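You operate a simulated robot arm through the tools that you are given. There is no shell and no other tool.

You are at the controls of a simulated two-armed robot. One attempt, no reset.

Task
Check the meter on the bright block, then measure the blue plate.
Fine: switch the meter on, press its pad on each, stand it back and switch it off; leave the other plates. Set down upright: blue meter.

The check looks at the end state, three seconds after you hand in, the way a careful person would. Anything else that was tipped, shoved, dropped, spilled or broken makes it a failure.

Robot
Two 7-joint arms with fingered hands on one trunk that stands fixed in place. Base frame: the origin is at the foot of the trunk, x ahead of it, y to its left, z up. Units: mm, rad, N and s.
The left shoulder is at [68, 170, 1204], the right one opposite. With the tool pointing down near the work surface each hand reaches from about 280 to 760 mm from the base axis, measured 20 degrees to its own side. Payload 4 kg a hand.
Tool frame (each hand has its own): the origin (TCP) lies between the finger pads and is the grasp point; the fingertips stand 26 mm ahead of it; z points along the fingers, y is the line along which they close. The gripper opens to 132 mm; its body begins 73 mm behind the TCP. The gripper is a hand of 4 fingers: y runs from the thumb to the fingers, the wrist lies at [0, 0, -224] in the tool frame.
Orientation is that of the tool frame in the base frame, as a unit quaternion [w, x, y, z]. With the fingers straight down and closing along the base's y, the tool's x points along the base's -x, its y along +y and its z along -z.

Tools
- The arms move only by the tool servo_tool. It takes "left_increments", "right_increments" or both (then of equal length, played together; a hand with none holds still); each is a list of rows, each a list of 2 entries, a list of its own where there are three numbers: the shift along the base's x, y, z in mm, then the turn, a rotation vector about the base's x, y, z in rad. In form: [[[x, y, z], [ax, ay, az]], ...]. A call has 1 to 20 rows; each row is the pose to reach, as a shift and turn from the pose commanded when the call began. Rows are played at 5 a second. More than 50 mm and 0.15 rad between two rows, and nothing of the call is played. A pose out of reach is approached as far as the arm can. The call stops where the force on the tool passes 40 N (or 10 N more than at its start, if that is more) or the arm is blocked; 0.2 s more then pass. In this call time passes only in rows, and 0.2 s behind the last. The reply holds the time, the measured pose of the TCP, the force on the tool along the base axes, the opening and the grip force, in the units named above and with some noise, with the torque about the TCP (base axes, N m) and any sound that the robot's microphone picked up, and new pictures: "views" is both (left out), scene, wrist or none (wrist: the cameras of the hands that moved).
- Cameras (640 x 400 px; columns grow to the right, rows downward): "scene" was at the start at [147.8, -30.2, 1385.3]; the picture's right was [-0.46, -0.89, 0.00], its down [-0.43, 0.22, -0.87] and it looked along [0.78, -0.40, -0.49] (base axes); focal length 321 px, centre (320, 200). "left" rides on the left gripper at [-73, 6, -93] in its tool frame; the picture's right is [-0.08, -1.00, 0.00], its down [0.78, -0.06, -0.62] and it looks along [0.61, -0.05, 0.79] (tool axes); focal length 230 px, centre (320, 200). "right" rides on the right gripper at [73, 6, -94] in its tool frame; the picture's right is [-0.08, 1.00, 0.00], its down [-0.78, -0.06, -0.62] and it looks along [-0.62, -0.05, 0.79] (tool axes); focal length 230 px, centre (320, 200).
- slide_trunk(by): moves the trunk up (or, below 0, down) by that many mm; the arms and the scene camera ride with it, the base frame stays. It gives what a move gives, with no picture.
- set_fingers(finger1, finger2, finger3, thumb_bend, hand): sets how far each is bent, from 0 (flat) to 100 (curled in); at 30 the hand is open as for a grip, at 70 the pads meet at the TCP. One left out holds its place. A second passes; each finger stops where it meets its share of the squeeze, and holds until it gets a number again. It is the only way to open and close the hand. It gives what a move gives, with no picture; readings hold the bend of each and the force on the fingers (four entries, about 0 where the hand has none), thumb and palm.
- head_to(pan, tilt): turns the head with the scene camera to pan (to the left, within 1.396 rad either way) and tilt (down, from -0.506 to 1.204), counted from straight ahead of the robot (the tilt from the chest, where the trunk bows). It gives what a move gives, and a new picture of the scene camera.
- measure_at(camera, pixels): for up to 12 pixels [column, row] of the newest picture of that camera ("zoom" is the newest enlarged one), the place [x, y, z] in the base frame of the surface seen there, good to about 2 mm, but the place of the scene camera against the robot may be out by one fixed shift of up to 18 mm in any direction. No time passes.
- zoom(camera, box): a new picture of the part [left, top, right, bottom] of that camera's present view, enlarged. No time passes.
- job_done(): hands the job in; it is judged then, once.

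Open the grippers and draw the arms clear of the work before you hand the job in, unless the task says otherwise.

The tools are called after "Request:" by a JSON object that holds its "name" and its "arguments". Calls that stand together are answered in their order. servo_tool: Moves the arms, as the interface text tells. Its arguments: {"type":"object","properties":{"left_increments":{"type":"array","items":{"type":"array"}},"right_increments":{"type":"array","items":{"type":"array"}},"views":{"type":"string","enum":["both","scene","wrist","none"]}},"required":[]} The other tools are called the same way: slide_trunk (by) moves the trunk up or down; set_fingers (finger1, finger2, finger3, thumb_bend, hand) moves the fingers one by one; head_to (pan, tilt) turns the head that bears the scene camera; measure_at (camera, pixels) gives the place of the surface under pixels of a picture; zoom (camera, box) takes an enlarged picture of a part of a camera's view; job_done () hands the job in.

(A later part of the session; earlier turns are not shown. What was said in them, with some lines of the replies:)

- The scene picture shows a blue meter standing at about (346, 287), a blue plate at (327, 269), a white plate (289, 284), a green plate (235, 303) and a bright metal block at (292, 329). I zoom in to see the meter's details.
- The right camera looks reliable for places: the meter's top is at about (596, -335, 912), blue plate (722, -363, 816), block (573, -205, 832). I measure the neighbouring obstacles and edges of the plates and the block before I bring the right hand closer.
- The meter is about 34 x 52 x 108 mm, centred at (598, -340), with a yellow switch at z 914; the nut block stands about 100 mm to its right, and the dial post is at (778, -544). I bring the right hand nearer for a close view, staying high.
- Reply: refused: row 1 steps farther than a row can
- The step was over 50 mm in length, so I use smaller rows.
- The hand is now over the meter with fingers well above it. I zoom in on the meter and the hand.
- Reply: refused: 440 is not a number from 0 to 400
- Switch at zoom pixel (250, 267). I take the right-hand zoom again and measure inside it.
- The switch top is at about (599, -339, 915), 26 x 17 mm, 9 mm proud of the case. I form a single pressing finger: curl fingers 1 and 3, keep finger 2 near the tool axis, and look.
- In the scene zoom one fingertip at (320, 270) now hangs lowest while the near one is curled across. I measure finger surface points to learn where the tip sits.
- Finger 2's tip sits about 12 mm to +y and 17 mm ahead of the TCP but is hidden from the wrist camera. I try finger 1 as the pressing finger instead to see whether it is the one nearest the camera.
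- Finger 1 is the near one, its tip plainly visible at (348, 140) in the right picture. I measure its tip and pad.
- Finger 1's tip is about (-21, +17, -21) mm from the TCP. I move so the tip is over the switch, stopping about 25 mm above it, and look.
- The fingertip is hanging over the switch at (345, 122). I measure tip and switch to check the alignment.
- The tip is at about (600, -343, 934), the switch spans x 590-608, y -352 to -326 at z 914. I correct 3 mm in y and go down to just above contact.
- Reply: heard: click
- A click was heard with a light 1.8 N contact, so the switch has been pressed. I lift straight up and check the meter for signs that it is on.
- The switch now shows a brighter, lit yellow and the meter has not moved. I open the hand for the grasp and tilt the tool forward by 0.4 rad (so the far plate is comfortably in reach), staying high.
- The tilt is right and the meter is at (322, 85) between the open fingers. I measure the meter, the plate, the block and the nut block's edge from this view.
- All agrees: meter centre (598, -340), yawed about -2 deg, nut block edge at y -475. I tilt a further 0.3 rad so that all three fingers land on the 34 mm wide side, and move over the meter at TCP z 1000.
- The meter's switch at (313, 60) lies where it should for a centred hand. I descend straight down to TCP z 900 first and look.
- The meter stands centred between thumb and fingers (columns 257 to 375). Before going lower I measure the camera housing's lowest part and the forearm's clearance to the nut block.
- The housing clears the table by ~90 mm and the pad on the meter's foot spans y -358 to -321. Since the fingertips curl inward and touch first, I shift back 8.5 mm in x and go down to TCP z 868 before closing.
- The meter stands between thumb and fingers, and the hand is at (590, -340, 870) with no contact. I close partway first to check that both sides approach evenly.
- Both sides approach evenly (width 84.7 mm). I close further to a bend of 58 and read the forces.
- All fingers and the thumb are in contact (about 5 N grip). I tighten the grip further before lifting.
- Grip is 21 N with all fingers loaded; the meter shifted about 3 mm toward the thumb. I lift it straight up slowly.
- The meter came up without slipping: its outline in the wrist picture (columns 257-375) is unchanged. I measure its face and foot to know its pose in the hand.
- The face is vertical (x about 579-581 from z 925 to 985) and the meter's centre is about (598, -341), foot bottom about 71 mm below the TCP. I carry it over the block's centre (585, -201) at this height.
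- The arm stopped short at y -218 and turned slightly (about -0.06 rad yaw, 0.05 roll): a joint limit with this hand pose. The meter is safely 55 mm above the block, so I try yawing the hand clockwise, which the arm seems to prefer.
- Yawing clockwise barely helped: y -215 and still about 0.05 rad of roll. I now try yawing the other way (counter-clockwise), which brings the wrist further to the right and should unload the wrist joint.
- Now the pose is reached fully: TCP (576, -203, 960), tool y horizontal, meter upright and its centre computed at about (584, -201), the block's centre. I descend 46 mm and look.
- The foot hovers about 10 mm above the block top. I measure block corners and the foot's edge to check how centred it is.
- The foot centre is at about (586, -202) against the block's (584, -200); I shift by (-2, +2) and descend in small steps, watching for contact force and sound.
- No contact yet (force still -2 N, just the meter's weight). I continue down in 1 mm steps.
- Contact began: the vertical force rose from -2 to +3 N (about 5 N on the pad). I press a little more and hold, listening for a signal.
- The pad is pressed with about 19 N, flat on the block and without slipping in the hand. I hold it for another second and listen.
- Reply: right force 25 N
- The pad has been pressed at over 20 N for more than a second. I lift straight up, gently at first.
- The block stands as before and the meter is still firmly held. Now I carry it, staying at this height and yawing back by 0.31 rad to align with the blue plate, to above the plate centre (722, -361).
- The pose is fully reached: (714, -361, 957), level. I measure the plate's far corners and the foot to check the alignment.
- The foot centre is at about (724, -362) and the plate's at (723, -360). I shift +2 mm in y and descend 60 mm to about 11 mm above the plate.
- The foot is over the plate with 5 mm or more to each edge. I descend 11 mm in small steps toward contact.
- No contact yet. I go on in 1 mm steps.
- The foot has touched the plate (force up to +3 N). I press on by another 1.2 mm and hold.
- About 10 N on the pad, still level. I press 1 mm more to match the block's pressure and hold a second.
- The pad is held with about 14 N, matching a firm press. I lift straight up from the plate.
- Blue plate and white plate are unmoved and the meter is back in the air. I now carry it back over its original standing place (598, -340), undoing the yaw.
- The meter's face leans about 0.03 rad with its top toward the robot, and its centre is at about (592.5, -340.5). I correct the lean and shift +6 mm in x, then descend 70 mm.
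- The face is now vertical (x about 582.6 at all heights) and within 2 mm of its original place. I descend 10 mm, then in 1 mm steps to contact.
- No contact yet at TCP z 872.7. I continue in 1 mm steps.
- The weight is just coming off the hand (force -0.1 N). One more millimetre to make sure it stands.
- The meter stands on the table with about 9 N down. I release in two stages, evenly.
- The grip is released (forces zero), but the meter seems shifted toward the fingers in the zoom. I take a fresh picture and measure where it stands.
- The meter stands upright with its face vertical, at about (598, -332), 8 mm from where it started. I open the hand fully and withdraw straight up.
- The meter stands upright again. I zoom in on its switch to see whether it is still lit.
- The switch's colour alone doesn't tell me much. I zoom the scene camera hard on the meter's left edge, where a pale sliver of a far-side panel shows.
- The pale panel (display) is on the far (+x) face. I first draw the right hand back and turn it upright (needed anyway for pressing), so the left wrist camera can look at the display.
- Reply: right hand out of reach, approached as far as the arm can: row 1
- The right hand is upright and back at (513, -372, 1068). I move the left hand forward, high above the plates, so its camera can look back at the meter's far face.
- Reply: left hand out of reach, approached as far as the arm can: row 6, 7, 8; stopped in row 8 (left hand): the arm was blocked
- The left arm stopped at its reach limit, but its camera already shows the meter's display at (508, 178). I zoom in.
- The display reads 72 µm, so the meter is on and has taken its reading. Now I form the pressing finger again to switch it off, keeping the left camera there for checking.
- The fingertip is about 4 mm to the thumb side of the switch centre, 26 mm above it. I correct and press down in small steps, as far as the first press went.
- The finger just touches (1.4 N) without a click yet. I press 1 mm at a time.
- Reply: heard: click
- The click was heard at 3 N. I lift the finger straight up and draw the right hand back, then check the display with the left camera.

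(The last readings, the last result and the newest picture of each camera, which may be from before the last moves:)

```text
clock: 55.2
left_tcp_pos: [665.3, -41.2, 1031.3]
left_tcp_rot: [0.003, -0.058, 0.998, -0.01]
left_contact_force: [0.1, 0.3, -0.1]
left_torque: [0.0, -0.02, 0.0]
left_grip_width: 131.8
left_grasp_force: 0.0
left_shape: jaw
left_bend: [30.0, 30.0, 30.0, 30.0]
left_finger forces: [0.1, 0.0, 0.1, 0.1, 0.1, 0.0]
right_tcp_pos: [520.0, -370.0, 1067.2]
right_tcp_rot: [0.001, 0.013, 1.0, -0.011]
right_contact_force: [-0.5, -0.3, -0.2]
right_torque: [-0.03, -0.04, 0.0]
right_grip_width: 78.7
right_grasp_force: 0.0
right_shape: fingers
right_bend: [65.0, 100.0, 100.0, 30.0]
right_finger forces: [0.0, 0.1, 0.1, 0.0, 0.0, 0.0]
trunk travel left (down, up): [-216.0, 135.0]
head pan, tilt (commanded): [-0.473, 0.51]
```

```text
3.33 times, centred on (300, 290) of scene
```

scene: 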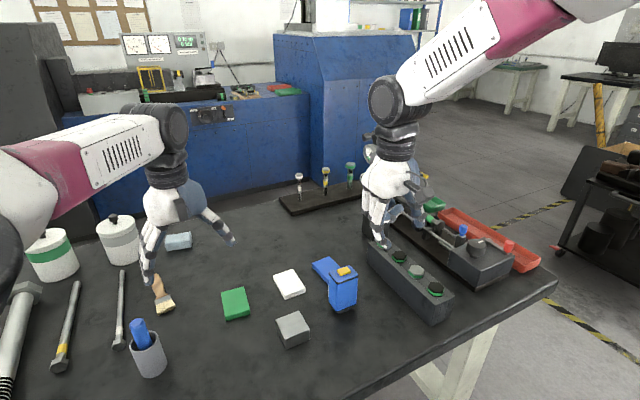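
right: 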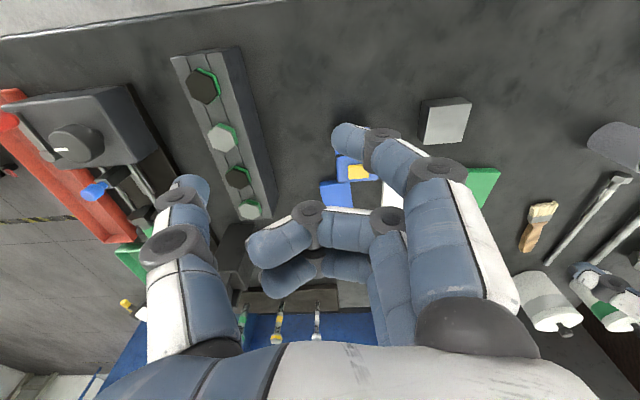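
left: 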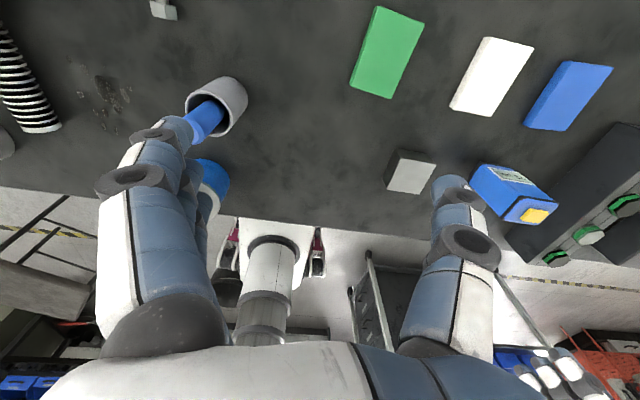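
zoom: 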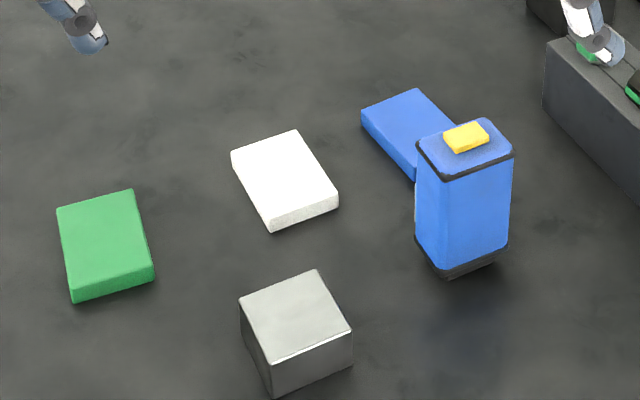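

The display is now dark: the meter is off, upright, and block and plates are where they were. I open the right hand and draw both arms back to where they started.

Request:
{"name": "set_fingers", "arguments": {"hand": "right", "finger1": 30, "finger2": 30, "finger3": 30, "thumb_bend": 30}}

Request:
{"name": "servo_tool", "arguments": {"left_increments": [[[-30, 5, 25], [0, 0, 0]], [[-60, 10, 50], [0, 0, 0]], [[-90, 15, 75], [0, 0, 0]], [[-120, 20, 100], [0, 0, 0]], [[-150, 25, 125], [0, 0, 0]], [[-180, 28, 150], [0, 0, 0]], [[-205, 30, 168], [0, 0, 0]]], "right_increments": [[[-30, 0, 22], [0, 0, 0]], [[-60, 0, 44], [0, 0, 0]], [[-90, 0, 66], [0, 0, 0]], [[-120, -2, 88], [0, 0, 0]], [[-150, -4, 110], [0, 0, 0]], [[-180, -7, 130], [0, 0, 0]], [[-205, -10, 144], [0, 0, 0]]], "views": "both"}}

Request:
{"name": "zoom", "arguments": {"camera": "scene", "box": [210, 230, 390, 350]}}

```text
clock: 56.2
left_tcp_pos: [666.9, -41.4, 1030.5]
left_tcp_rot: [0.003, -0.058, 0.998, -0.01]
left_contact_force: [0.8, 0.1, -0.6]
left_torque: [0.01, -0.01, 0.01]
left_grip_width: 131.9
left_grasp_force: 0.0
left_shape: jaw
left_bend: [30.0, 30.0, 30.0, 30.0]
left_finger forces: [0.0, 0.0, 0.1, 0.0, 0.0, 0.1]
right_tcp_pos: [522.4, -368.2, 1065.9]
right_tcp_rot: [0.0, 0.014, 1.0, -0.011]
right_contact_force: [0.2, -0.3, -0.5]
right_torque: [-0.01, 0.03, -0.01]
right_grip_width: 136.2
right_grasp_force: 0.0
right_shape: fingers
right_bend: [30.0, 30.0, 30.0, 30.0]
right_finger forces: [0.0, 0.0, 0.0, 0.0, 0.1, 0.0]
trunk travel left (down, up): [-216.0, 135.0]
head pan, tilt (commanded): [-0.473, 0.51]
```

```text
clock: 57.8
left_tcp_pos: [457.6, -16.7, 1197.9]
left_tcp_rot: [0.003, -0.055, 0.998, -0.009]
left_contact_force: [-0.4, -0.2, -0.8]
left_torque: [0.05, -0.06, -0.03]
left_grip_width: 131.9
left_grasp_force: 0.1
left_shape: jaw
left_bend: [30.0, 30.0, 30.0, 30.0]
left_finger forces: [0.0, 0.0, 0.2, 0.0, 0.0, 0.0]
right_tcp_pos: [314.1, -381.3, 1210.2]
right_tcp_rot: [0.002, 0.014, 1.0, -0.011]
right_contact_force: [-0.7, -0.4, -0.1]
right_torque: [0.03, -0.03, 0.02]
right_grip_width: 136.1
right_grasp_force: 0.0
right_shape: fingers
right_bend: [30.0, 30.0, 30.0, 30.0]
right_finger forces: [0.1, 0.1, 0.0, 0.1, 0.0, 0.0]
right hand out of reach, approached as far as the arm can: row 3, 4
trunk travel left (down, up): [-216.0, 135.0]
head pan, tilt (commanded): [-0.473, 0.51]
```

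scene: 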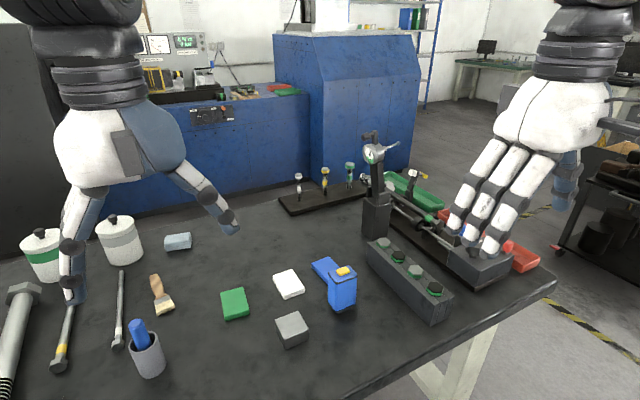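
right: 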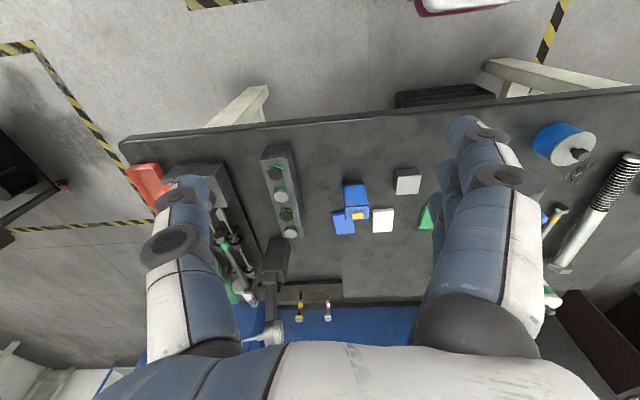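
left: 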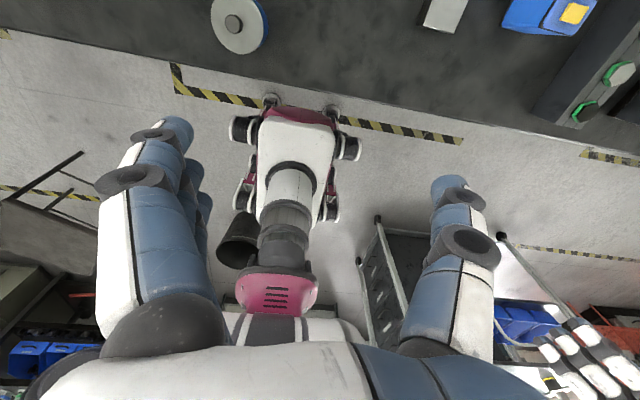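

```text
3.33 times, centred on (300, 290) of scene
```

zoom: 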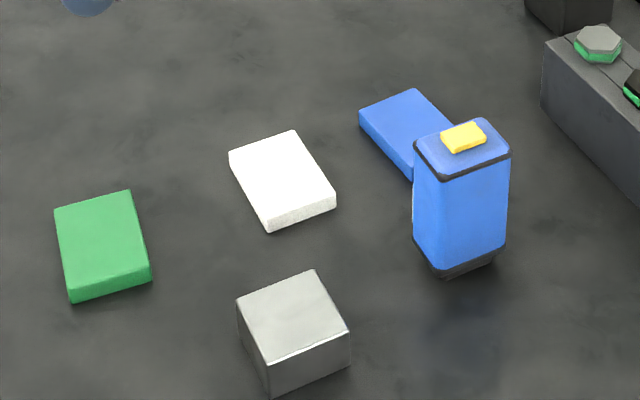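

Both arms are back and clear with open hands. The meter stands upright and switched off, about 8 mm from where it started, and the plates and block haven't moved. I hand the job in.

Request:
{"name": "job_done", "arguments": {}}

```text
The job is handed in.
```

The meter was switched on, pressed on the bright block and then on the blue plate, stood back upright and switched off.

- **Reading:** after the blue plate the display showed 72 µm. I could not see the display while the pad was on the block, so I have no reading from that check, only that the pad was pressed flat at about 20 N for over a second.
- **Switch:** both presses gave a click, and the display was dark after the second one.
- **Meter position:** it slid a little when I opened the hand, so it stands about 8 mm to the left of its original place.
- **Everything else:** the block and the blue, white and green plates look unmoved in the final pictures. Both hands are open and the arms are drawn back clear of the table.
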